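You operate a simulated robot arm through the tools that you are given. There is no shell and no other tool. Be economical: measure what you need, move in short steps, check, and stop when the job is done.

You are at the controls of a simulated two-armed robot. One attempt, no reset.

## Task
Slide the sensor to the ochre mark, set the speed to 60% and run track and bowl till it lights.
Fine: leave both running; let no tab be thrown out.

Only the result counts: the job must be done as asked and must still hold three seconds after the hand-in. Knocking over, shifting, dropping, spilling or breaking anything else fails it.

## Robot
Two 7-joint arms with fingered hands on one trunk, on a base that drives. Base frame: it is fixed to the floor where the robot stands at the start and does not move with it; the origin is under the middle of the robot, x ahead of it, y to its left, z up. Units: m, degrees, N and s.
The left shoulder is at the start at [0.075, 0.125, 1.142], the right one opposite. With the tool pointing down near the work surface each hand reaches from about 0.1 to 0.78 m from the robot's upright axis, wherever it stands, measured 20 degrees to its own side. Places, roughly: air jet knob [0.5, -0.3, 1.3]; arch latch [0.4, 0.1, 1.1]; black bowl toggle [0.4, 0, 0.9]; blue tab (5x3x2 cm) [0.4, -0.3, 1.1]; blue track toggle [0.4, -0.1, 0.9]; flap catch [1, 0.2, 1.1]; gate valve lever [0.3, -0.2, 0.9]; green lift toggle [1.3, 0.4, 0.8]; speed knob [0.4, 0, 1]; track end stop [0.4, -0.3, 1.1]; track sensor [0.4, 0, 1.1]; width knob [0.4, -0.2, 1.1]. Payload 3.6 kg a hand.
The tool frame of a hand sits at the grasp point between the pads (the TCP): z along the fingers, y along the line on which they close. The tips reach 0.03 m beyond it. The gripper opens to 0.104 m. The gripper's body begins 0.035 m behind the TCP. The gripper is a hand of 4 fingers: y runs from the thumb to the fingers, the wrist lies at [-0.015, -0.104, -0.178] in the tool frame.
Orientation is told as [roll, pitch, yaw] about the base's x, y, z axes, in that order, counted from this pose: with the fingers straight down and the wrist toward the robot, the tool's x, y and z point along [0, 1, 0], [1, 0, 0] and [0, 0, -1] of the base frame.

## Interface
- The arms move only by the tool drive_tool. It takes "left_commands", "right_commands" or both (then of equal length, played together; a hand with none holds still); each is a list of rows, each a list of 2 entries, a list of its own where there are three numbers: the shift along the base's x, y, z in m, then the turn, a rotation vector about the base's x, y, z in degrees. In form: [[[x, y, z], [rx, ry, rz]], ...]. A call has 1 to 8 rows; each row shifts and turns the commanded pose from where the row before left it. A row lasts 0.2 s, in which the tool goes at most 0.05 m and 8.6 degrees; a call with a longer step from one row to the next is refused whole. Where a pose cannot be reached the arm comes as near as it can. A force on the tool above 40 N (or 10 N above the force at the start of the call, whichever is more), or a blocked arm, ends the call early, and 0.2 s more pass. In this call time passes only in rows, and 0.2 s behind the last. The reply holds the time, the measured pose of the TCP, the force on the tool along the base axes, the opening and the grip force, in the units named above and with some noise, with the torque about the TCP (base axes, N m) and any sound that the robot's microphone picked up.
- Cameras (640 x 400 px; columns grow to the right, rows downward): "scene" is now at [0.1888, -0.0112, 1.3031]; the picture's right is [-0.15, -0.99, 0.00], its down [-0.44, 0.07, -0.89] and it looks along [0.88, -0.13, -0.45] (base axes); focal length 214 px, centre (320, 200). "left" rides on the left gripper at [-0.061, -0.092, -0.13] in its tool frame; the picture's right is [-0.81, -0.27, 0.52], its down [0.53, -0.71, 0.45] and it looks along [0.24, 0.64, 0.72] (tool axes); focal length 275 px, centre (320, 200). "right" rides on the right gripper at [0.061, -0.092, -0.13] in its tool frame; the picture's right is [-0.81, 0.28, -0.52], its down [-0.53, -0.71, 0.46] and it looks along [-0.24, 0.64, 0.72] (tool axes); focal length 275 px, centre (320, 200). There is no depth. A picture from a camera that has moved, and an enlarged one, comes with that camera's place and axes in the base frame and with its lens. The place of the scene camera against the robot may be out by one fixed shift of up to 0.018 m in any direction.
- snapshot(camera): a new picture of that camera. It takes no simulated time.
- move_column(by): slides the trunk up (or, below 0, down) by that many m; the arms and the scene camera ride with it, the base frame stays. It gives what a move gives, with no picture.
- base_move(legs): drives the robot by 1 to 6 legs, each [ahead, left, turn to the left] in m, m and degrees, along the robot's own axes; the way and the turn of a leg run together, so that a leg with both is an arc; at most 1.5 m and 180 degrees a leg. The arms and the cameras ride along, it lands a little off, and it stops where it bumps. It gives what a move gives.
- curl_fingers(index, middle, ring, thumb_bend, thumb_turn, hand): sets how far each is bent, from 0 (flat) to 1 (curled in); at 0.3 the hand is open as for a grip, at 0.7 the pads meet at the TCP. One left out holds its place. A second passes; each finger stops where it meets its share of the squeeze, and holds until it gets a number again. It is the only way to open and close the hand. It gives what a move gives, with no picture; readings hold the bend of each and the force on the fingers (four entries, about 0 where the hand has none), thumb and palm. thumb_turn goes from beside the hand (0) to across from the fingers (1), as for a grip.
- turn_head(pan, tilt): turns the head with the scene camera to pan (to the left, within 80 degrees either way) and tilt (down, from -29 to 69), counted from straight ahead of the robot. It gives what a move gives.
- close_up(camera, box): a new picture of the part [left, top, right, bottom] of that camera's present view, enlarged. It takes no simulated time.
- sign_off(): hands the job in; it is judged then, once.

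Go step by step. Nothing tells you exact positions but the pictures and the camera data: compare them with the known pose of the tool, close in by small moves and look again before you grip or let go. The budget is 120 turns and 88 pictures, counting those below and the enlarged ones. Unless the task says otherwise, let go and move clear before handing in, and close with one line.

The tools are called after "Call:" as a command line: name --argument value ..., lists and objects as JSON in quotes. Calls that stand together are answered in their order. drive_tool: Moves the arms, as the interface text tells. Its arguments: {"type":"object","properties":{"left_commands":{"type":"array"},"right_commands":{"type":"array"}},"required":[]} The other tools are called the same way: move_column (by) slides the trunk up or down; curl_fingers (index, middle, ring, thumb_bend, thumb_turn, hand) moves the fingers one by one; base_move (legs) drives the base; turn_head (pan, tilt) turns the head that bears the scene camera; snapshot (camera) takes a picture; close_up (camera, box) takes an enlarged picture of a part of a camera's view; sign_off () hands the job in.

At the start:

```text
time: 0.0
left_tool_pos: [0.5515, 0.1804, 1.3398]
left_orientation: [-0.1, -0.1, 0.1]
left_contact_force: [0.7, 0.9, -0.3]
left_wrist_torque: [0.02, -0.01, 0.02]
left_finger_gap: 0.1037
left_grasp_force: 0.0
left_shape: jaw
left_bend: [0.3, 0.3, 0.3, 0.3, 0.98]
left_finger forces: [0.0, 0.0, 0.1, 0.0, 0.0, 0.0]
right_tool_pos: [0.3709, -0.1968, 1.2872]
right_orientation: [0.0, 0.0, -0.1]
right_contact_force: [-0.6, -0.3, 0.4]
right_wrist_torque: [0.01, -0.01, 0.03]
right_finger_gap: 0.1038
right_grasp_force: 0.0
right_shape: jaw
right_bend: [0.3, 0.3, 0.3, 0.3, 0.98]
right_finger forces: [0.0, 0.0, 0.0, 0.0, 0.1, 0.0]
trunk travel left (down, up): [-0.375, 0.161]
robot x, y, heading: [-0.0025, -0.0048, 0.0]
head pan, tilt: [-8.5, 26.6]
```

scene: 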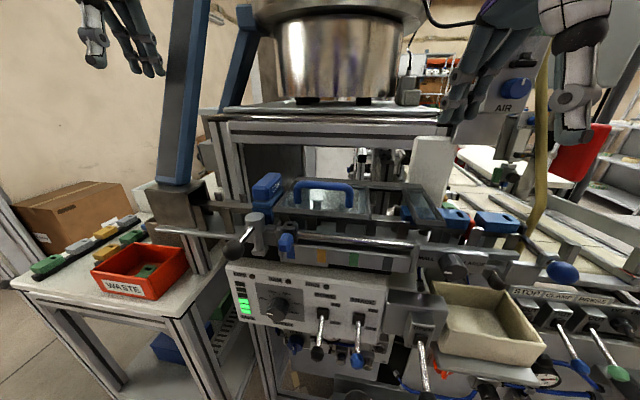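
right: 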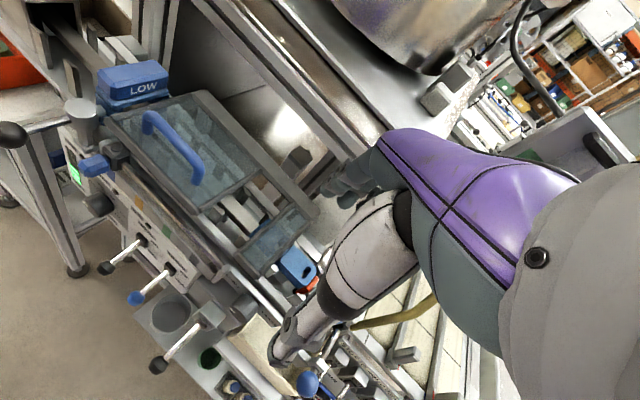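
left: 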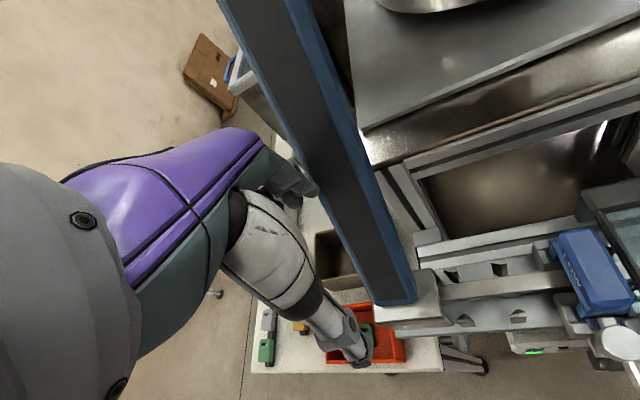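

I see a feeder machine with a control panel ahead: speed knob, two toggles, and a rail with coloured marks above. I'll enlarge the panel and rail to read them.

Call:
close_up --camera "scene" --box '[220, 170, 460, 320]'

Call:
close_up --camera "scene" --box '[220, 250, 400, 370]'

Call:
close_up --camera "scene" --box '[380, 170, 620, 320]'

```text
2.67 times, centred on (340, 245) of scene
camera zoom: at [0.1888, -0.0112, 1.3031], right [-0.15, -0.99, 0.0], down [-0.44, 0.07, -0.89], along [0.88, -0.13, -0.45], focal length 572 px, centre (267, 80)
```

zoom: 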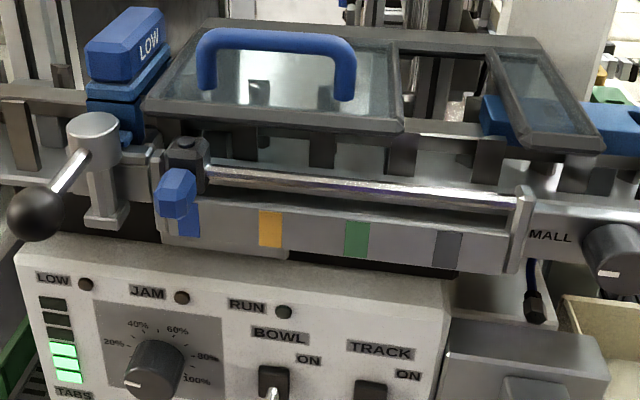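

```text
3.33 times, centred on (310, 310) of scene
camera zoom: at [0.1888, -0.0112, 1.3031], right [-0.15, -0.99, 0.0], down [-0.44, 0.07, -0.89], along [0.88, -0.13, -0.45], focal length 715 px, centre (353, -167)
```

zoom: 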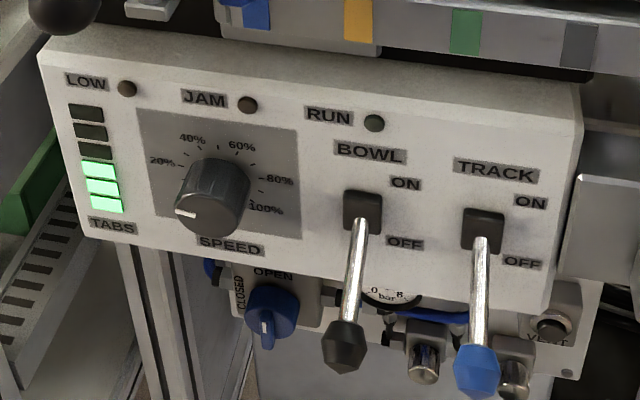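

```text
2.67 times, centred on (500, 245) of scene
camera zoom: at [0.1888, -0.0112, 1.3031], right [-0.15, -0.99, 0.0], down [-0.44, 0.07, -0.89], along [0.88, -0.13, -0.45], focal length 572 px, centre (-160, 80)
```

zoom: 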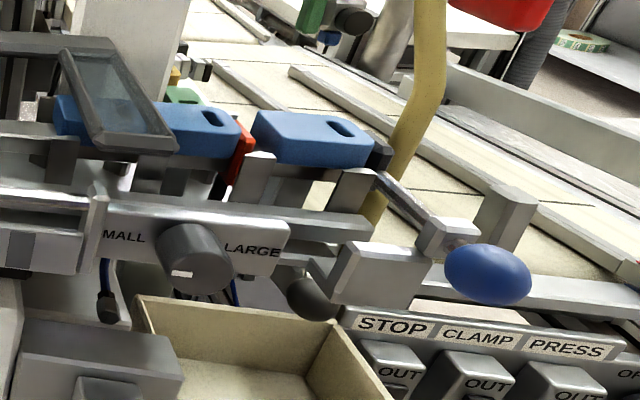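

The sensor seems to be the blue-fingered carriage on the round rod, left of the ochre mark; both toggles are down (OFF) and the speed is at about 0. I'll look at the air knob, the end stop and the arch more closely.

Call:
close_up --camera "scene" --box '[420, 40, 580, 140]'

Call:
close_up --camera "right" --box '[60, 40, 340, 215]'

Call:
close_up --camera "right" --box '[80, 200, 360, 375]'

Call:
close_up --camera "left" --box '[380, 150, 640, 370]'

Call:
turn_head --pan -10 --tilt 5

Call:
snapshot --camera "scene"

```text
4.00 times, centred on (500, 90) of scene
camera zoom: at [0.1888, -0.0112, 1.3031], right [-0.15, -0.99, 0.0], down [-0.44, 0.07, -0.89], along [0.88, -0.13, -0.45], focal length 858 px, centre (-400, 640)
```

zoom: 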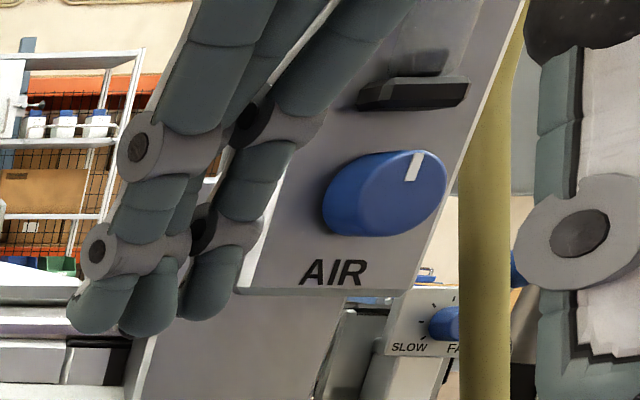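

```text
2.29 times, centred on (200, 128) of right
camera zoom: at [0.2788, -0.1364, 1.4149], right [0.28, -0.81, 0.52], down [-0.71, -0.53, -0.46], along [0.64, -0.24, -0.72], focal length 629 px, centre (594, 366)
```

zoom: 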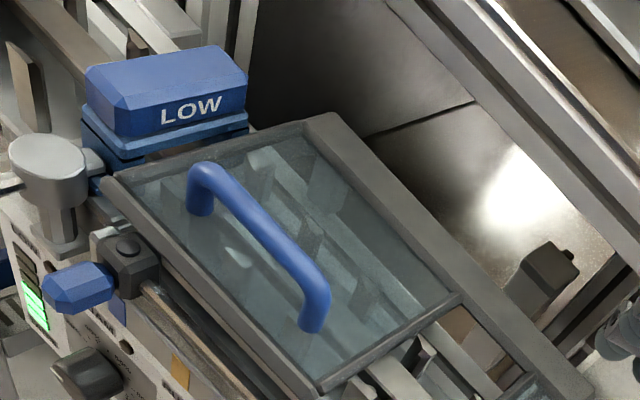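

```text
2.29 times, centred on (220, 288) of right
camera zoom: at [0.2788, -0.1364, 1.4149], right [0.28, -0.81, 0.52], down [-0.71, -0.53, -0.46], along [0.64, -0.24, -0.72], focal length 629 px, centre (549, 0)
```

zoom: 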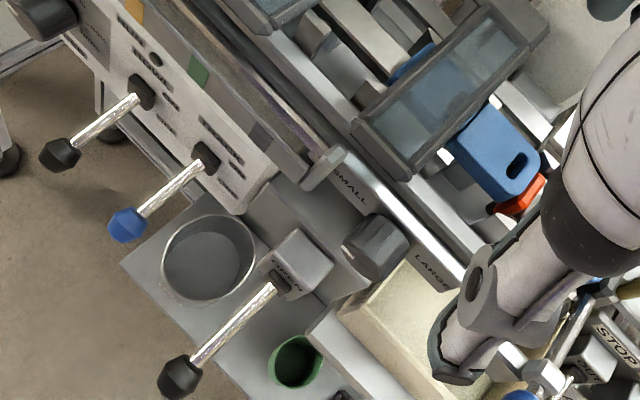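

```text
1.82 times, centred on (510, 260) of left
camera zoom: at [0.4594, 0.1194, 1.4713], right [-0.27, -0.81, -0.52], down [-0.71, 0.53, -0.46], along [0.64, 0.24, -0.73], focal length 500 px, centre (-26, 91)
```

zoom: 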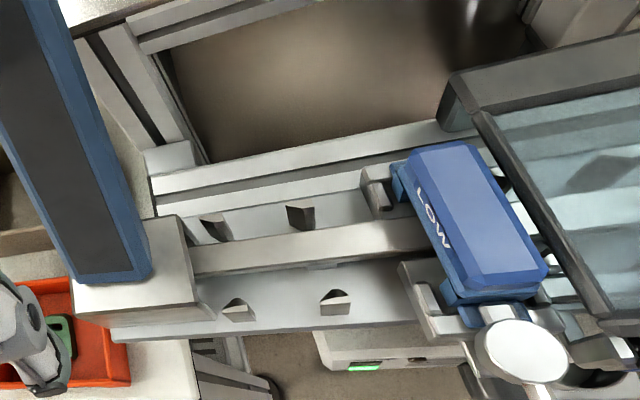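

```text
time: 0.8
left_tool_pos: [0.5527, 0.1802, 1.3417]
left_orientation: [-0.1, 0.0, 0.0]
left_contact_force: [-0.6, 0.5, -0.2]
left_wrist_torque: [0.01, 0.01, 0.02]
left_finger_gap: 0.1034
left_grasp_force: 0.0
left_shape: jaw
left_bend: [0.3, 0.3, 0.3, 0.3, 0.98]
left_finger forces: [0.0, 0.0, 0.0, 0.0, 0.0, 0.1]
right_tool_pos: [0.3709, -0.1971, 1.2865]
right_orientation: [0.0, 0.0, 0.0]
right_contact_force: [0.4, 0.4, 0.0]
right_wrist_torque: [-0.02, 0.01, 0.0]
right_finger_gap: 0.104
right_grasp_force: 0.1
right_shape: jaw
right_bend: [0.3, 0.3, 0.3, 0.3, 0.98]
right_finger forces: [0.0, 0.0, 0.0, 0.0, 0.1, 0.0]
trunk travel left (down, up): [-0.375, 0.161]
robot x, y, heading: [-0.001, 0.0006, 0.0]
head pan, tilt: [-10.0, 5.0]
```

```text
77 pictures are left
camera scene: at [0.1887, -0.0136, 1.3381], right [-0.17, -0.98, 0.0], down [-0.09, 0.02, -1.0], along [0.98, -0.17, -0.09], focal length 214 px, centre (320, 200)
```

scene: 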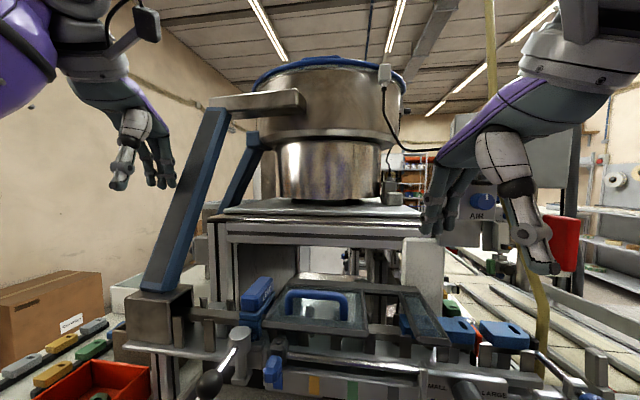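

The parts fall from the bowl down the blue chute at left, under the LOW arch, and along the track to the end stop at right. Next I look down at the panel to locate it accurately.

Call:
turn_head --pan -5 --tilt 48

Call:
snapshot --camera "scene"

Call:
close_up --camera "scene" --box '[220, 80, 440, 220]'

Call:
close_up --camera "scene" --box '[340, 140, 560, 280]'

```text
time: 1.9
left_tool_pos: [0.5527, 0.1801, 1.3411]
left_orientation: [-0.1, 0.0, 0.0]
left_contact_force: [0.0, -0.1, 0.1]
left_wrist_torque: [0.01, 0.01, -0.01]
left_finger_gap: 0.1035
left_grasp_force: 0.0
left_shape: jaw
left_bend: [0.3, 0.3, 0.3, 0.3, 0.98]
left_finger forces: [0.0, 0.0, 0.1, 0.0, 0.1, 0.1]
right_tool_pos: [0.3705, -0.1963, 1.2858]
right_orientation: [0.0, 0.0, 0.0]
right_contact_force: [-0.2, 0.0, -0.4]
right_wrist_torque: [0.03, -0.03, 0.03]
right_finger_gap: 0.1039
right_grasp_force: 0.0
right_shape: jaw
right_bend: [0.3, 0.3, 0.3, 0.3, 0.98]
right_finger forces: [0.0, 0.0, 0.0, 0.0, 0.1, 0.0]
trunk travel left (down, up): [-0.375, 0.161]
robot x, y, heading: [0.0022, -0.0016, -0.1]
head pan, tilt: [-5.0, 48.0]
```

```text
76 pictures are left
camera scene: at [0.1767, -0.0046, 1.271], right [-0.09, -1.0, 0.0], down [-0.74, 0.06, -0.67], along [0.67, -0.06, -0.74], focal length 214 px, centre (320, 200)
```

scene: 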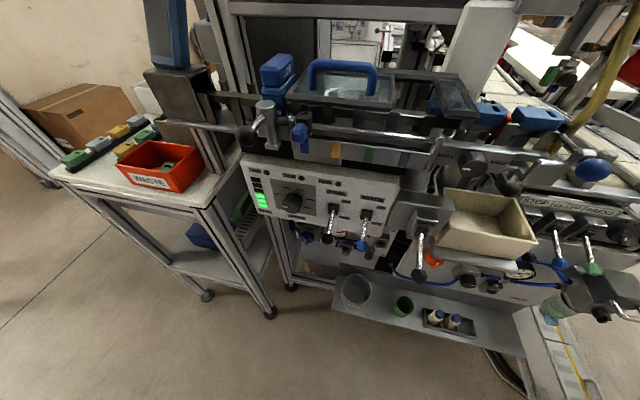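

```text
2.86 times, centred on (330, 150) of scene
camera zoom: at [0.1767, -0.0046, 1.271], right [-0.09, -1.0, 0.0], down [-0.74, 0.06, -0.67], along [0.67, -0.06, -0.74], focal length 613 px, centre (291, 343)
```

zoom: 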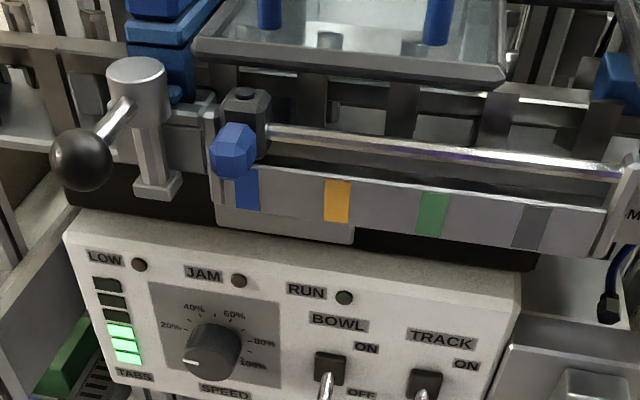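

```text
2.86 times, centred on (450, 210) of scene
camera zoom: at [0.1767, -0.0046, 1.271], right [-0.09, -1.0, 0.0], down [-0.74, 0.06, -0.67], along [0.67, -0.06, -0.74], focal length 613 px, centre (-51, 171)
```

zoom: 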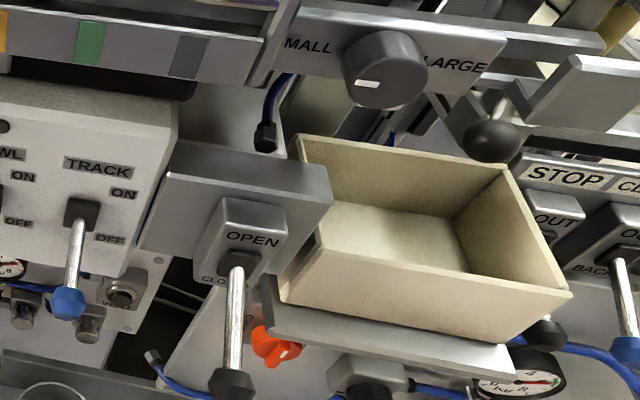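

I take the sensor handle to be near [0.42, 0.00, 1.11] and the speed knob near [0.436, 0.02, 0.975]. To give the right arm room to point forward, I move the left hand aside, draw the right hand back, and then back off a little.

Call:
drive_tool --left_commands '[[[-0.01, 0.02, 0], [0, 0, 0]], [[-0.03, 0.02, 0], [0, 0, 0]], [[-0.03, 0.01, 0], [0, 0, 0]], [[-0.03, 0, 0], [0, 0, 0]]]' --right_commands '[[[-0.02, 0, 0], [0, 0, 0]], [[-0.02, 0, 0], [0, 0, 0]], [[-0.02, 0, 0], [0, 0, 0]], [[-0.02, 0, 0], [0, 0, 0]]]'

Call:
base_move --legs '[[-0.13, 0, 0]]'

```text
time: 3.0
left_tool_pos: [0.4497, 0.231, 1.3411]
left_orientation: [0.0, 0.0, 0.0]
left_contact_force: [-0.8, -0.1, -0.2]
left_wrist_torque: [-0.01, 0.01, 0.01]
left_finger_gap: 0.1037
left_grasp_force: 0.0
left_shape: jaw
left_bend: [0.3, 0.3, 0.3, 0.3, 0.98]
left_finger forces: [0.1, 0.1, 0.1, 0.0, 0.0, 0.0]
right_tool_pos: [0.29, -0.1978, 1.2875]
right_orientation: [-0.1, -0.1, -0.1]
right_contact_force: [-0.1, 0.1, -0.4]
right_wrist_torque: [-0.01, -0.04, 0.0]
right_finger_gap: 0.1038
right_grasp_force: 0.0
right_shape: jaw
right_bend: [0.3, 0.3, 0.3, 0.3, 0.98]
right_finger forces: [0.0, 0.0, 0.0, 0.0, 0.1, 0.1]
trunk travel left (down, up): [-0.375, 0.161]
robot x, y, heading: [-0.0015, -0.0015, -0.1]
head pan, tilt: [-5.0, 48.0]
```

```text
time: 4.2
left_tool_pos: [0.3233, 0.2303, 1.3415]
left_orientation: [-0.1, 0.0, 0.0]
left_contact_force: [0.3, -0.3, 0.5]
left_wrist_torque: [-0.02, 0.0, 0.0]
left_finger_gap: 0.1037
left_grasp_force: 0.1
left_shape: jaw
left_bend: [0.3, 0.3, 0.3, 0.3, 0.98]
left_finger forces: [0.0, 0.1, 0.0, 0.0, 0.0, 0.1]
right_tool_pos: [0.1614, -0.1981, 1.2872]
right_orientation: [0.0, 0.0, -0.1]
right_contact_force: [0.2, 0.1, 0.0]
right_wrist_torque: [-0.01, -0.02, -0.03]
right_finger_gap: 0.1035
right_grasp_force: 0.0
right_shape: jaw
right_bend: [0.3, 0.3, 0.3, 0.3, 0.98]
right_finger forces: [0.0, 0.0, 0.0, 0.0, 0.0, 0.1]
trunk travel left (down, up): [-0.375, 0.161]
robot x, y, heading: [-0.1298, -0.0038, -0.1]
head pan, tilt: [-5.0, 48.0]
```

All clear. Now I pitch the right hand to point forward, in front of the panel, and look through its camera and the scene camera.

Call:
drive_tool --right_commands '[[[0.01, 0.01, -0.015], [0, -8.2, 0]], [[0.01, 0.01, -0.015], [0, -8.2, 0]], [[0.01, 0.01, -0.015], [0, -8.2, 0]], [[0.01, 0.01, -0.015], [0, -8.2, 0]], [[0.01, 0.01, -0.015], [0, -8.2, 0]], [[0.01, 0.01, -0.015], [0, -8.2, 0]], [[0.01, 0.01, -0.015], [0, -8.2, 0]], [[0.01, 0.01, -0.015], [0, -8.2, 0]]]'

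Call:
turn_head --pan 0 --tilt 38

Call:
snapshot --camera "right"

Call:
snapshot --camera "scene"

```text
time: 5.4
left_tool_pos: [0.3228, 0.2306, 1.3405]
left_orientation: [0.1, 0.1, 0.0]
left_contact_force: [0.2, 0.4, -0.2]
left_wrist_torque: [-0.01, -0.01, 0.02]
left_finger_gap: 0.1036
left_grasp_force: 0.0
left_shape: jaw
left_bend: [0.3, 0.3, 0.3, 0.3, 0.98]
left_finger forces: [0.0, 0.0, 0.1, 0.0, 0.0, 0.1]
right_tool_pos: [0.2352, -0.1423, 1.2872]
right_orientation: [0.2, -38.4, 0.2]
right_contact_force: [-7.6, -22.0, 0.8]
right_wrist_torque: [1.2, -0.09, 4.25]
right_finger_gap: 0.1038
right_grasp_force: 0.0
right_shape: jaw
right_bend: [0.3, 0.3, 0.3, 0.3, 0.98]
right_finger forces: [0.0, 0.0, 0.0, 0.1, 0.1, 0.1]
right hand out of reach, approached as far as the arm can: row 3, 4, 5
trunk travel left (down, up): [-0.375, 0.161]
robot x, y, heading: [-0.1287, 0.0004, -0.2]
head pan, tilt: [-5.0, 48.0]
stopped in row 5 (right hand): the force on the tool passed its limit at 57 N (the readings are from after the stop); the commanded pose is now the measured one
```

```text
time: 6.1
left_tool_pos: [0.3234, 0.2295, 1.3405]
left_orientation: [0.0, 0.1, 0.1]
left_contact_force: [0.5, -0.3, -0.3]
left_wrist_torque: [0.0, -0.03, 0.01]
left_finger_gap: 0.1037
left_grasp_force: 0.0
left_shape: jaw
left_bend: [0.3, 0.3, 0.3, 0.3, 0.98]
left_finger forces: [0.1, 0.0, 0.0, 0.0, 0.0, 0.1]
right_tool_pos: [0.236, -0.1425, 1.2865]
right_orientation: [0.1, -38.4, 0.3]
right_contact_force: [-1.0, -0.2, 0.8]
right_wrist_torque: [-0.03, -0.01, 0.02]
right_finger_gap: 0.1037
right_grasp_force: 0.1
right_shape: jaw
right_bend: [0.3, 0.3, 0.3, 0.3, 0.98]
right_finger forces: [0.0, 0.0, 0.0, 0.0, 0.0, 0.0]
trunk travel left (down, up): [-0.375, 0.161]
robot x, y, heading: [-0.1309, -0.0023, 0.0]
head pan, tilt: [0.0, 38.0]
```

```text
73 pictures are left
camera right: at [0.0819, -0.0816, 1.3297], right [-0.1, -0.81, 0.58], down [-0.27, -0.53, -0.8], along [0.96, -0.24, -0.17], focal length 275 px, centre (320, 200)
```

right: 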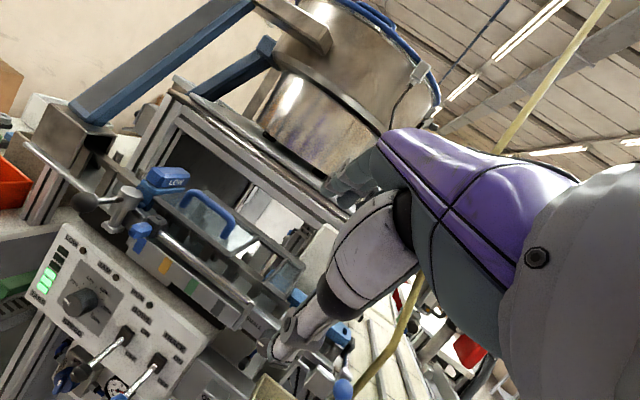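

```text
72 pictures are left
camera scene: at [0.0553, 0.0022, 1.2854], right [0.0, -1.0, 0.0], down [-0.62, 0.0, -0.79], along [0.79, 0.0, -0.62], focal length 214 px, centre (320, 200)
```

scene: 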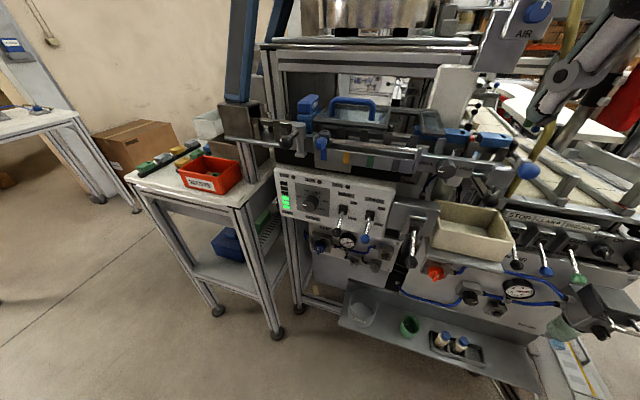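

The arm was cramped against the body, touching nothing of the machine. I move the hand forward and down first, then continue pitching.

Call:
drive_tool --right_commands '[[[0.02, -0.01, -0.02], [0, 0, 0]], [[0.02, -0.01, -0.02], [0, 0, 0]], [[0.01, 0, -0.02], [0, -5, 0]], [[0.01, 0, -0.02], [0, -8, 0]], [[0, 0, -0.02], [0, -8, 0]], [[0, 0, -0.01], [0, -8, 0]]]'

Call:
snapshot --camera "right"

```text
time: 7.5
left_tool_pos: [0.3233, 0.23, 1.3418]
left_orientation: [0.0, 0.0, -0.1]
left_contact_force: [-0.4, 0.4, -0.5]
left_wrist_torque: [-0.04, -0.01, -0.01]
left_finger_gap: 0.1039
left_grasp_force: 0.0
left_shape: jaw
left_bend: [0.3, 0.3, 0.3, 0.3, 0.98]
left_finger forces: [0.1, 0.0, 0.0, 0.0, 0.1, 0.0]
right_tool_pos: [0.3688, -0.1519, 1.2483]
right_orientation: [0.1, -59.4, 0.3]
right_contact_force: [0.0, 1.0, 0.1]
right_wrist_torque: [0.02, 0.0, -0.01]
right_finger_gap: 0.1041
right_grasp_force: 0.0
right_shape: jaw
right_bend: [0.3, 0.3, 0.3, 0.3, 0.98]
right_finger forces: [0.1, 0.0, 0.0, 0.0, 0.0, 0.0]
right hand out of reach, approached as far as the arm can: row 1, 2, 3, 4, 5, 6
trunk travel left (down, up): [-0.375, 0.161]
robot x, y, heading: [-0.1301, -0.0008, 0.3]
head pan, tilt: [0.0, 38.0]
```

```text
71 pictures are left
camera right: at [0.2086, -0.0918, 1.2339], right [-0.3, -0.81, 0.5], down [0.03, -0.53, -0.85], along [0.95, -0.24, 0.19], focal length 275 px, centre (320, 200)
```

right: 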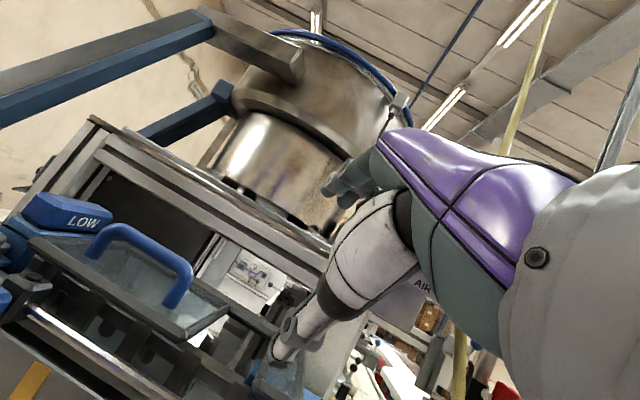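

The forward-pointing wrist needs more distance from the shoulder, so I back off another 0.12 m and then lower the hand in front of the panel.

Call:
base_move --legs '[[-0.12, 0, 0]]'

Call:
drive_tool --right_commands '[[[0, 0.01, -0.03], [0, 0, 0]], [[0, 0.01, -0.03], [0, 0, 0]], [[0, 0.01, -0.03], [0, 0, 0]], [[0, 0.01, -0.03], [0, 0, 0]]]'

Call:
snapshot --camera "right"

Call:
snapshot --camera "scene"

```text
time: 8.8
left_tool_pos: [0.2037, 0.231, 1.3404]
left_orientation: [-0.2, 0.1, 0.0]
left_contact_force: [-0.3, 0.7, 0.2]
left_wrist_torque: [0.0, -0.01, 0.03]
left_finger_gap: 0.1038
left_grasp_force: 0.1
left_shape: jaw
left_bend: [0.3, 0.3, 0.3, 0.3, 0.98]
left_finger forces: [0.0, 0.1, 0.0, 0.1, 0.0, 0.0]
right_tool_pos: [0.2494, -0.152, 1.2488]
right_orientation: [0.1, -59.4, 0.3]
right_contact_force: [-0.4, -0.9, -0.5]
right_wrist_torque: [0.0, 0.02, 0.01]
right_finger_gap: 0.1039
right_grasp_force: 0.1
right_shape: jaw
right_bend: [0.3, 0.3, 0.3, 0.3, 0.98]
right_finger forces: [0.0, 0.0, 0.0, 0.0, 0.0, 0.0]
trunk travel left (down, up): [-0.375, 0.161]
robot x, y, heading: [-0.2474, -0.0019, -0.2]
head pan, tilt: [0.0, 38.0]
```

```text
time: 9.8
left_tool_pos: [0.2031, 0.231, 1.3408]
left_orientation: [0.0, 0.1, -0.1]
left_contact_force: [-0.5, 0.0, -0.6]
left_wrist_torque: [-0.03, -0.04, -0.02]
left_finger_gap: 0.1039
left_grasp_force: 0.1
left_shape: jaw
left_bend: [0.3, 0.3, 0.3, 0.3, 0.98]
left_finger forces: [0.1, 0.0, 0.1, 0.1, 0.0, 0.0]
right_tool_pos: [0.2584, -0.139, 1.2215]
right_orientation: [-0.1, -59.3, 0.2]
right_contact_force: [0.3, -0.3, -0.4]
right_wrist_torque: [0.0, 0.04, 0.0]
right_finger_gap: 0.1038
right_grasp_force: 0.2
right_shape: jaw
right_bend: [0.3, 0.3, 0.3, 0.3, 0.98]
right_finger forces: [0.0, 0.0, 0.0, 0.0, 0.1, 0.1]
right hand out of reach, approached as far as the arm can: row 1, 2, 3, 4
trunk travel left (down, up): [-0.375, 0.161]
robot x, y, heading: [-0.2478, -0.0022, -0.0]
head pan, tilt: [0.0, 38.0]
```

```text
70 pictures are left
camera right: at [0.0997, -0.0805, 1.2073], right [-0.3, -0.81, 0.5], down [0.03, -0.53, -0.85], along [0.95, -0.24, 0.18], focal length 275 px, centre (320, 200)
```

right: 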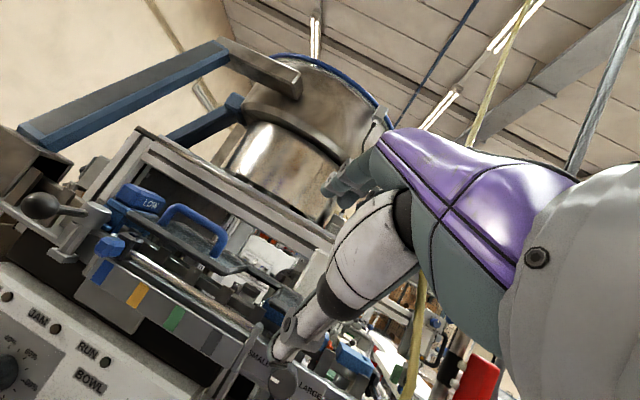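

```text
69 pictures are left
camera scene: at [-0.064, 0.0022, 1.2854], right [0.0, -1.0, 0.0], down [-0.62, 0.0, -0.79], along [0.79, 0.0, -0.62], focal length 214 px, centre (320, 200)
```

scene: 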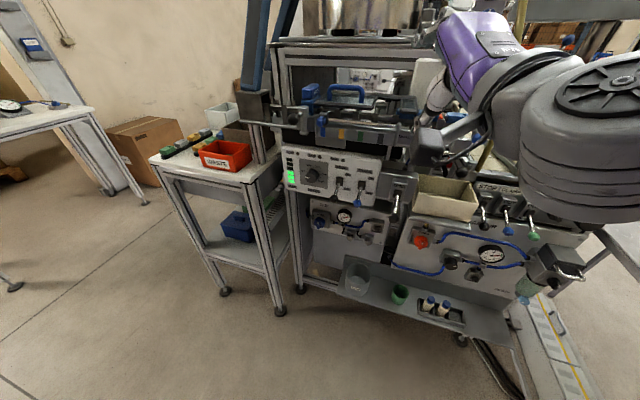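

Still limited by the wrist; I reach a little further forward and then lower again.

Call:
drive_tool --right_commands '[[[0.03, 0, 0], [0, 0, 0]], [[0.03, 0, -0.01], [0, 0, 0]], [[0, 0, -0.03], [0, 0, 0]], [[0, 0.01, -0.03], [0, 0, 0]], [[0, 0.01, -0.03], [0, 0, 0]], [[0, 0.01, -0.03], [0, 0, 0]]]'

Call:
snapshot --camera "right"

```text
time: 11.2
left_tool_pos: [0.2041, 0.2304, 1.3419]
left_orientation: [-0.1, 0.1, 0.1]
left_contact_force: [0.6, 0.4, -0.3]
left_wrist_torque: [0.01, 0.0, 0.02]
left_finger_gap: 0.1037
left_grasp_force: 0.0
left_shape: jaw
left_bend: [0.3, 0.3, 0.3, 0.3, 0.98]
left_finger forces: [0.1, 0.0, 0.0, 0.0, 0.0, 0.1]
right_tool_pos: [0.2587, -0.1401, 1.2201]
right_orientation: [0.1, -59.2, 0.3]
right_contact_force: [0.3, -0.3, 0.5]
right_wrist_torque: [0.02, 0.01, 0.02]
right_finger_gap: 0.1039
right_grasp_force: 0.1
right_shape: jaw
right_bend: [0.3, 0.3, 0.3, 0.3, 0.98]
right_finger forces: [0.0, 0.0, 0.1, 0.0, 0.1, 0.1]
right hand out of reach, approached as far as the arm can: row 1, 2, 3, 4, 5, 6
trunk travel left (down, up): [-0.375, 0.161]
robot x, y, heading: [-0.2476, -0.0021, -0.1]
head pan, tilt: [0.0, 38.0]
```

```text
68 pictures are left
camera right: at [0.0999, -0.0805, 1.2073], right [-0.3, -0.81, 0.5], down [0.03, -0.53, -0.85], along [0.95, -0.24, 0.18], focal length 275 px, centre (320, 200)
```

right: 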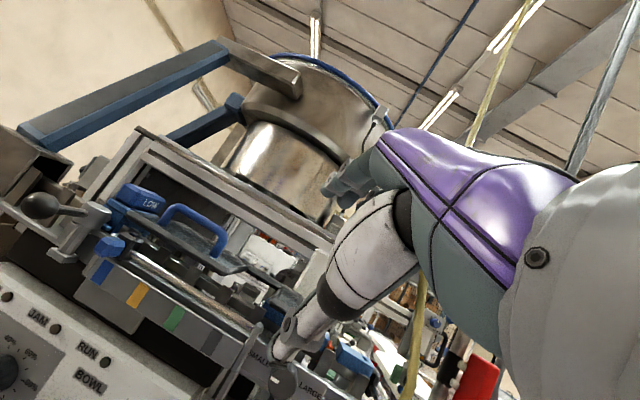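

The arm is jammed at a joint limit in this wrist-below posture. I undo the pitch and will approach instead with the wrist out to the right (yaw +90°), which suits the right arm better.

Call:
drive_tool --right_commands '[[[0.01, 0, 0.01], [0, 8.5, 0]], [[0.01, -0.01, 0.01], [0, 8.5, 0]], [[0.01, -0.01, 0.01], [0, 8.5, 0]], [[0.01, -0.01, 0], [0, 8.5, 0]], [[0.01, -0.01, 0], [0, 8.5, 0]], [[0.01, -0.01, 0], [0, 8.5, 0]], [[0.01, -0.01, 0], [0, 8.2, 0]]]'

Call:
drive_tool --right_commands '[[[0, 0, 0], [0, 0, 8.5]], [[0, 0, 0], [0, 0, 8.5]], [[0, 0, 0], [0, 0, 8.5]], [[0, 0, 0], [0, 0, 8.5]], [[0, 0, 0], [0, 0, 8.5]], [[0, 0, 0], [0, 0, 8.5]], [[0, 0, 0], [0, 0, 8.5]], [[0, 0, 0], [0, 0, 8.5]]]'

```text
time: 12.8
left_tool_pos: [0.2043, 0.2301, 1.3402]
left_orientation: [0.0, 0.1, 0.0]
left_contact_force: [0.1, 0.5, 0.7]
left_wrist_torque: [0.01, 0.02, -0.02]
left_finger_gap: 0.1038
left_grasp_force: 0.1
left_shape: jaw
left_bend: [0.3, 0.3, 0.3, 0.3, 0.98]
left_finger forces: [0.1, 0.0, 0.0, 0.0, 0.0, 0.0]
right_tool_pos: [0.3305, -0.202, 1.2495]
right_orientation: [0.4, 0.1, 0.1]
right_contact_force: [-0.9, -0.9, -0.7]
right_wrist_torque: [0.04, 0.03, -0.01]
right_finger_gap: 0.104
right_grasp_force: 0.1
right_shape: jaw
right_bend: [0.3, 0.3, 0.3, 0.3, 0.98]
right_finger forces: [0.0, 0.1, 0.0, 0.0, 0.0, 0.1]
trunk travel left (down, up): [-0.375, 0.161]
robot x, y, heading: [-0.2464, 0.0001, -0.0]
head pan, tilt: [0.0, 38.0]
```

```text
time: 14.6
left_tool_pos: [0.2039, 0.2306, 1.3406]
left_orientation: [-0.1, 0.1, 0.1]
left_contact_force: [0.6, -0.1, -0.5]
left_wrist_torque: [-0.03, -0.01, -0.01]
left_finger_gap: 0.1038
left_grasp_force: 0.0
left_shape: jaw
left_bend: [0.3, 0.3, 0.3, 0.3, 0.98]
left_finger forces: [0.1, 0.1, 0.0, 0.1, 0.0, 0.1]
right_tool_pos: [0.1909, -0.1001, 1.2302]
right_orientation: [-0.7, 0.4, 64.6]
right_contact_force: [0.1, -0.4, 0.3]
right_wrist_torque: [-0.01, 0.01, -0.02]
right_finger_gap: 0.104
right_grasp_force: 0.1
right_shape: jaw
right_bend: [0.3, 0.3, 0.3, 0.3, 0.97]
right_finger forces: [0.1, 0.1, 0.1, 0.1, 0.0, 0.0]
right hand out of reach, approached as far as the arm can: row 4, 5, 6, 7, 8
trunk travel left (down, up): [-0.375, 0.161]
robot x, y, heading: [-0.2451, -0.0008, -0.1]
head pan, tilt: [0.0, 38.0]
```

That orientation works closer to the middle. I move the hand to in front of the panel centre and pitch it forward there.

Call:
drive_tool --right_commands '[[[0.015, 0.02, -0.01], [0, -5, 0]], [[0.015, 0.02, -0.01], [0, -8, 0]], [[0.015, 0.02, -0.02], [0, -8, 0]], [[0.01, 0.02, -0.02], [0, -8, 0]], [[0.01, 0.01, -0.02], [0, -8, 0]], [[0.01, 0, -0.02], [0, -8, 0]], [[0.0, 0, -0.02], [0, -8, 0]], [[0, 0, -0.02], [0, -8, 0]]]'

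Call:
snapshot --camera "scene"

Call:
snapshot --camera "right"

```text
time: 16.4
left_tool_pos: [0.2031, 0.2296, 1.3409]
left_orientation: [0.0, 0.1, 0.1]
left_contact_force: [0.6, -0.2, 0.7]
left_wrist_torque: [0.04, 0.0, 0.0]
left_finger_gap: 0.1036
left_grasp_force: 0.1
left_shape: jaw
left_bend: [0.3, 0.3, 0.3, 0.3, 0.98]
left_finger forces: [0.1, 0.0, 0.0, 0.0, 0.0, 0.0]
right_tool_pos: [0.2375, -0.0286, 1.0932]
right_orientation: [-58.2, -21.6, 76.7]
right_contact_force: [0.2, -0.2, 0.6]
right_wrist_torque: [-0.01, 0.03, 0.01]
right_finger_gap: 0.104
right_grasp_force: 0.0
right_shape: jaw
right_bend: [0.3, 0.3, 0.3, 0.3, 0.98]
right_finger forces: [0.1, 0.1, 0.0, 0.0, 0.0, 0.0]
right hand out of reach, approached as far as the arm can: row 1, 2, 3, 8
trunk travel left (down, up): [-0.375, 0.161]
robot x, y, heading: [-0.2477, -0.0036, -0.1]
head pan, tilt: [0.0, 38.0]
```

```text
67 pictures are left
camera scene: at [-0.0633, 0.0015, 1.2853], right [0.0, -1.0, 0.0], down [-0.62, 0.0, -0.79], along [0.79, 0.0, -0.62], focal length 214 px, centre (320, 200)
```

scene: 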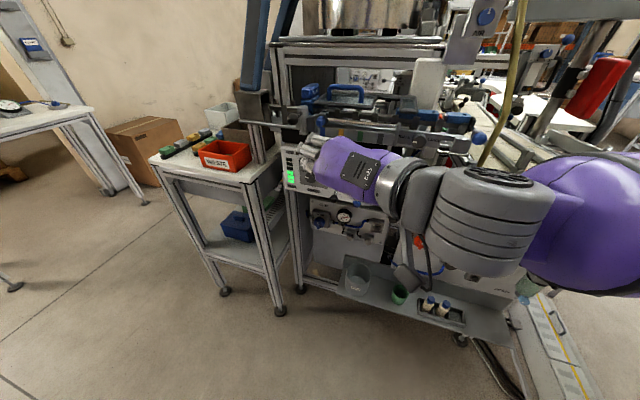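

```text
66 pictures are left
camera right: at [0.0774, -0.0852, 1.0732], right [-0.03, -0.09, 1.0], down [0.48, -0.88, -0.06], along [0.88, 0.48, 0.07], focal length 275 px, centre (320, 200)
```

right: 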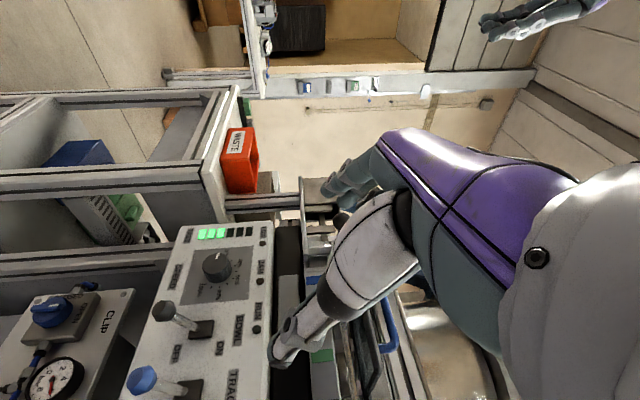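

The panel turns out to be near vertical and yawed about 18° (facing slightly to my left): knob ≈ [0.442, 0.027, 0.955], bowl lever tip ≈ [0.376, −0.036, 0.930], track lever tip ≈ [0.357, −0.092, 0.932], sensor handle ≈ [0.417, −0.003, 1.114], ochre mark about 0.042 m along the rail. I raise the hand to look closely at the sensor handle's surroundings.

Call:
drive_tool --right_commands '[[[0, 0, 0.03], [0, 0, 0]], [[0, 0, 0.03], [0, 0, 0]], [[0, 0, 0.03], [0, 0, 0]], [[0, 0, 0.03], [0, 0, 0]]]'

Call:
snapshot --camera "right"

Call:
close_up --camera "right" --box '[160, 180, 320, 320]'

```text
time: 17.4
left_tool_pos: [0.2027, 0.2304, 1.3419]
left_orientation: [-0.2, 0.0, 0.0]
left_contact_force: [0.4, -0.1, 0.3]
left_wrist_torque: [0.0, -0.04, 0.01]
left_finger_gap: 0.1035
left_grasp_force: 0.1
left_shape: jaw
left_bend: [0.3, 0.3, 0.3, 0.3, 0.98]
left_finger forces: [0.0, 0.0, 0.1, 0.0, 0.0, 0.0]
right_tool_pos: [0.238, -0.0279, 1.2133]
right_orientation: [-59.0, -21.8, 76.7]
right_contact_force: [-0.1, 0.0, -0.3]
right_wrist_torque: [0.01, 0.02, 0.02]
right_finger_gap: 0.1042
right_grasp_force: 0.1
right_shape: jaw
right_bend: [0.3, 0.3, 0.3, 0.3, 0.98]
right_finger forces: [0.0, 0.0, 0.0, 0.0, 0.0, 0.0]
trunk travel left (down, up): [-0.375, 0.161]
robot x, y, heading: [-0.249, 0.0014, 0.1]
head pan, tilt: [0.0, 38.0]
```

```text
65 pictures are left
camera right: at [0.0778, -0.0828, 1.1907], right [-0.05, -0.09, 0.99], down [0.48, -0.88, -0.06], along [0.88, 0.47, 0.09], focal length 275 px, centre (320, 200)
```

right: 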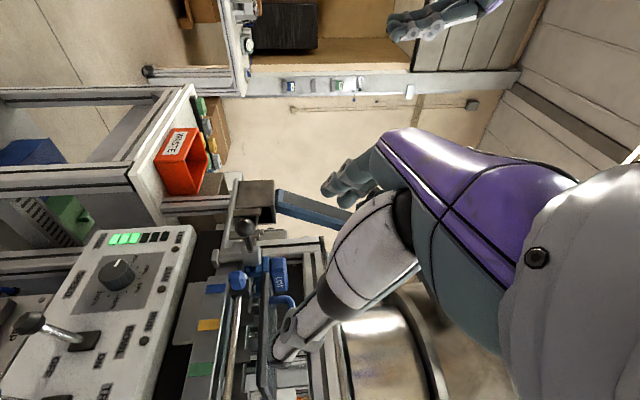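

```text
2.86 times, centred on (240, 250) of right
camera zoom: at [0.0778, -0.0828, 1.1907], right [-0.05, -0.09, 0.99], down [0.48, -0.88, -0.06], along [0.88, 0.47, 0.09], focal length 786 px, centre (549, 57)
```

zoom: 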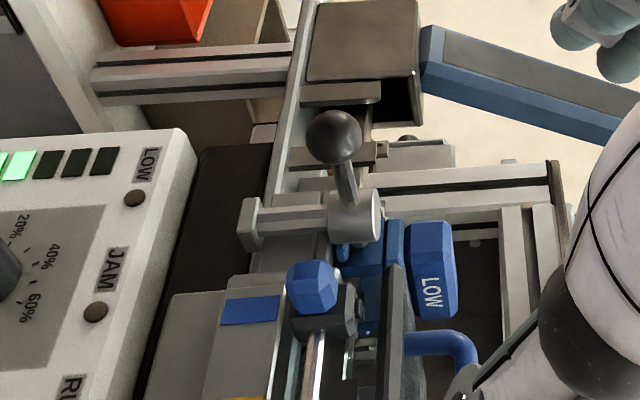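

The handle has about 2 cm free to its left before the arch post, and the arch lever's ball sits at ≈ [0.40, 0.057, 1.127]. I'll make a pointing index finger to push the handle, and look at the resulting hand.

Call:
curl_fingers --hand "right" --index 0.3 --middle 1 --ring 1 --thumb_bend 0.9 --thumb_turn 0

Call:
snapshot --camera "right"

Call:
snapshot --camera "scene"

```text
time: 18.4
left_tool_pos: [0.2037, 0.2311, 1.3421]
left_orientation: [0.0, 0.1, 0.0]
left_contact_force: [-0.1, 0.2, -0.4]
left_wrist_torque: [0.01, -0.01, 0.02]
left_finger_gap: 0.1036
left_grasp_force: 0.1
left_shape: jaw
left_bend: [0.3, 0.3, 0.3, 0.3, 0.98]
left_finger forces: [0.1, 0.1, 0.0, 0.0, 0.0, 0.0]
right_tool_pos: [0.2391, -0.0271, 1.2122]
right_orientation: [-59.0, -21.6, 76.8]
right_contact_force: [-0.1, -0.5, 0.5]
right_wrist_torque: [-0.05, -0.01, 0.01]
right_finger_gap: 0.0643
right_grasp_force: 0.0
right_shape: fingers
right_bend: [0.3, 1.0, 1.0, 0.9, 0.0]
right_finger forces: [0.0, 0.1, 0.0, 0.0, 0.0, 0.0]
trunk travel left (down, up): [-0.375, 0.161]
robot x, y, heading: [-0.2496, -0.0022, 0.2]
head pan, tilt: [0.0, 38.0]
```

```text
63 pictures are left
camera right: at [0.0785, -0.083, 1.1903], right [-0.05, -0.09, 0.99], down [0.48, -0.88, -0.06], along [0.88, 0.47, 0.09], focal length 275 px, centre (320, 200)
```

right: 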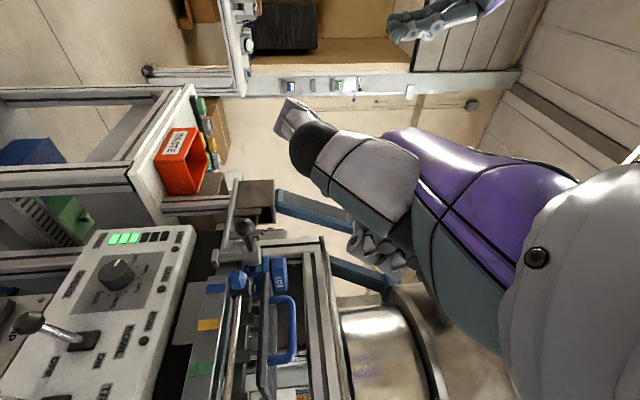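

```text
62 pictures are left
camera scene: at [-0.0638, 0.0023, 1.2854], right [0.0, -1.0, 0.0], down [-0.62, 0.0, -0.79], along [0.79, 0.0, -0.62], focal length 214 px, centre (320, 200)
```

scene: 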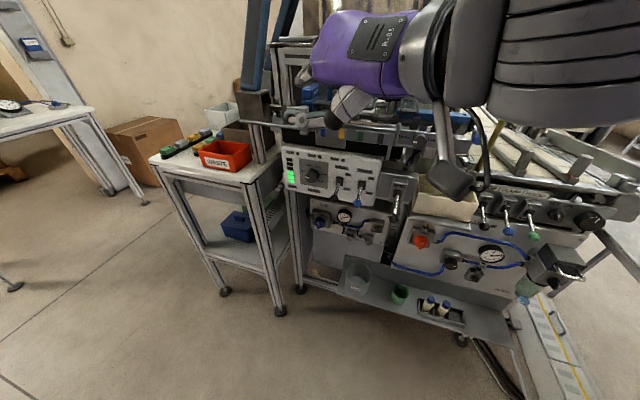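

The thumb is now out beside the hand and the camera sees the panel freely. I turn the left hand so that its camera watches the right fingers and the sensor from the left.

Call:
drive_tool --left_commands '[[[0, 0, 0], [0, 0, -8.5]], [[0, 0, 0], [0, 0, -8.5]], [[0, 0, 0], [0, 0, -8.5]], [[0, 0, 0], [0, 0, -8.5]], [[0, 0, 0], [0, 0, -8.5]], [[0, 0, 0], [0, 0, -8.5]], [[0, 0, 0], [0, 0, -8.5]], [[0, 0, 0], [0, 0, -8.5]]]'

Call:
snapshot --camera "left"

```text
time: 20.2
left_tool_pos: [0.205, 0.2311, 1.3415]
left_orientation: [0.1, 0.1, -68.2]
left_contact_force: [0.7, -0.3, 0.4]
left_wrist_torque: [0.01, 0.0, 0.01]
left_finger_gap: 0.1039
left_grasp_force: 0.0
left_shape: jaw
left_bend: [0.3, 0.3, 0.3, 0.3, 0.98]
left_finger forces: [0.0, 0.1, 0.1, 0.1, 0.0, 0.0]
right_tool_pos: [0.2392, -0.027, 1.2137]
right_orientation: [-59.2, -21.7, 76.6]
right_contact_force: [0.8, 1.1, -0.3]
right_wrist_torque: [0.0, -0.02, 0.0]
right_finger_gap: 0.064
right_grasp_force: 0.0
right_shape: fingers
right_bend: [0.3, 1.0, 1.0, 0.9, 0.0]
right_finger forces: [0.0, 0.0, 0.0, 0.1, 0.1, 0.0]
trunk travel left (down, up): [-0.375, 0.161]
robot x, y, heading: [-0.2493, -0.0024, -0.2]
head pan, tilt: [0.0, 38.0]
```

```text
61 pictures are left
camera left: at [0.1119, 0.293, 1.4715], right [-0.86, -0.05, -0.52], down [0.23, 0.86, -0.46], along [0.47, -0.51, -0.73], focal length 275 px, centre (320, 200)
```

left: 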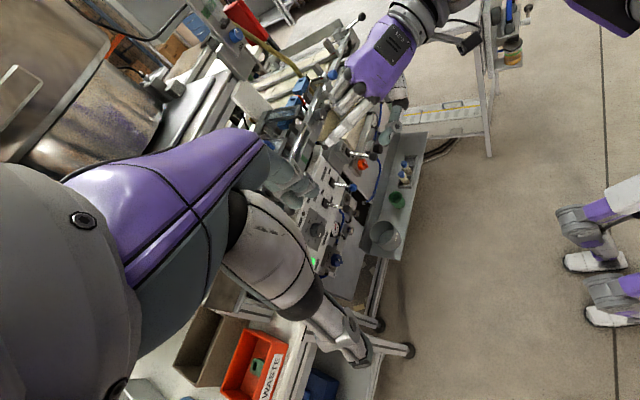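

Call:
close_up --camera "left" --box '[250, 20, 430, 160]'

```text
2.86 times, centred on (340, 90) of left
camera zoom: at [0.1119, 0.293, 1.4715], right [-0.86, -0.05, -0.52], down [0.23, 0.86, -0.46], along [0.47, -0.51, -0.73], focal length 786 px, centre (263, 514)
```

zoom: 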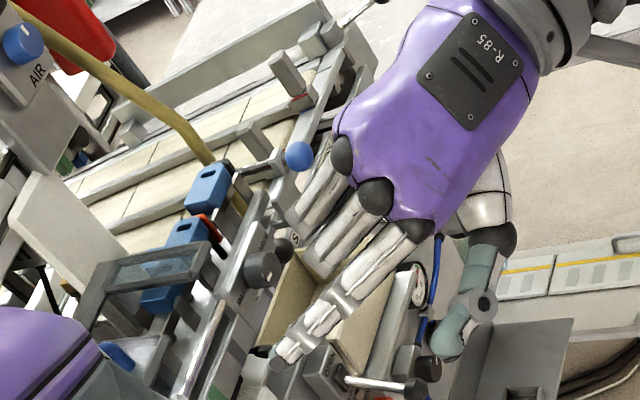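

The index finger is the lowest one, with its tip about (0.036, 0.043, −0.005) from the TCP. I bring the tip to about 5 cm in front of, and slightly left of, the sensor handle and look again.

Call:
drive_tool --right_commands '[[[0.01, 0.002, -0.03], [0, 0, 0]], [[0.02, 0.002, -0.03], [0, 0, 0]], [[0.025, 0.002, -0.02], [0, 0, 0]], [[0.03, 0.002, -0.014], [0, 0, 0]]]'

Call:
close_up --camera "left" --box '[220, 60, 400, 200]'

Call:
snapshot --camera "right"

Call:
close_up --camera "scene" --box '[260, 60, 420, 180]'

```text
time: 21.2
left_tool_pos: [0.2065, 0.2309, 1.3401]
left_orientation: [-0.1, 0.2, -68.0]
left_contact_force: [-0.3, 0.8, 0.5]
left_wrist_torque: [0.03, 0.02, -0.01]
left_finger_gap: 0.1038
left_grasp_force: 0.0
left_shape: jaw
left_bend: [0.3, 0.3, 0.3, 0.3, 0.98]
left_finger forces: [0.1, 0.0, 0.1, 0.0, 0.0, 0.0]
right_tool_pos: [0.3252, -0.0187, 1.1175]
right_orientation: [-59.0, -21.7, 76.7]
right_contact_force: [0.3, -0.2, 0.2]
right_wrist_torque: [0.01, 0.01, 0.01]
right_finger_gap: 0.0643
right_grasp_force: 0.0
right_shape: fingers
right_bend: [0.3, 1.0, 1.0, 0.9, 0.0]
right_finger forces: [0.1, 0.0, 0.0, 0.0, 0.0, 0.0]
trunk travel left (down, up): [-0.375, 0.161]
robot x, y, heading: [-0.2482, 0.0043, 0.0]
head pan, tilt: [0.0, 38.0]
```

```text
2.86 times, centred on (310, 130) of left
camera zoom: at [0.1124, 0.2931, 1.4714], right [-0.86, -0.05, -0.52], down [0.23, 0.86, -0.46], along [0.47, -0.51, -0.73], focal length 786 px, centre (349, 400)
```

zoom: 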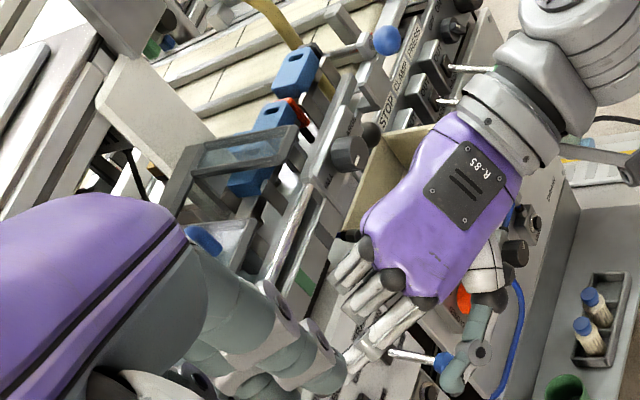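

```text
58 pictures are left
camera right: at [0.164, -0.0744, 1.096], right [-0.05, -0.09, 0.99], down [0.48, -0.88, -0.06], along [0.88, 0.47, 0.09], focal length 275 px, centre (320, 200)
```

right: 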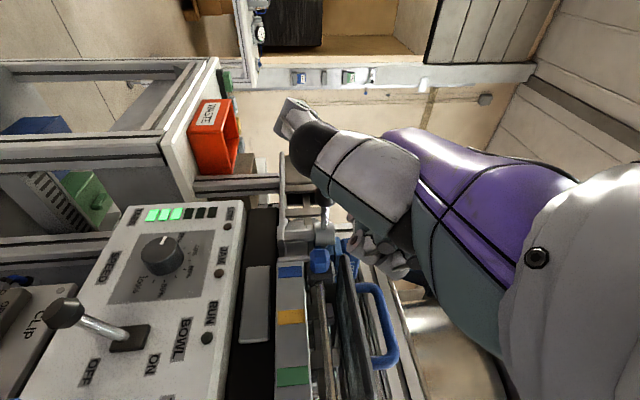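

```text
3.33 times, centred on (340, 120) of scene
camera zoom: at [-0.0632, 0.0025, 1.2853], right [0.0, -1.0, 0.0], down [-0.62, 0.0, -0.79], along [0.79, 0.0, -0.62], focal length 715 px, centre (253, 467)
```

zoom: 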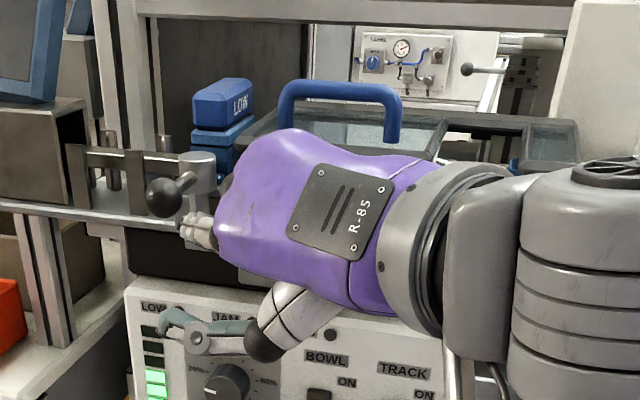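

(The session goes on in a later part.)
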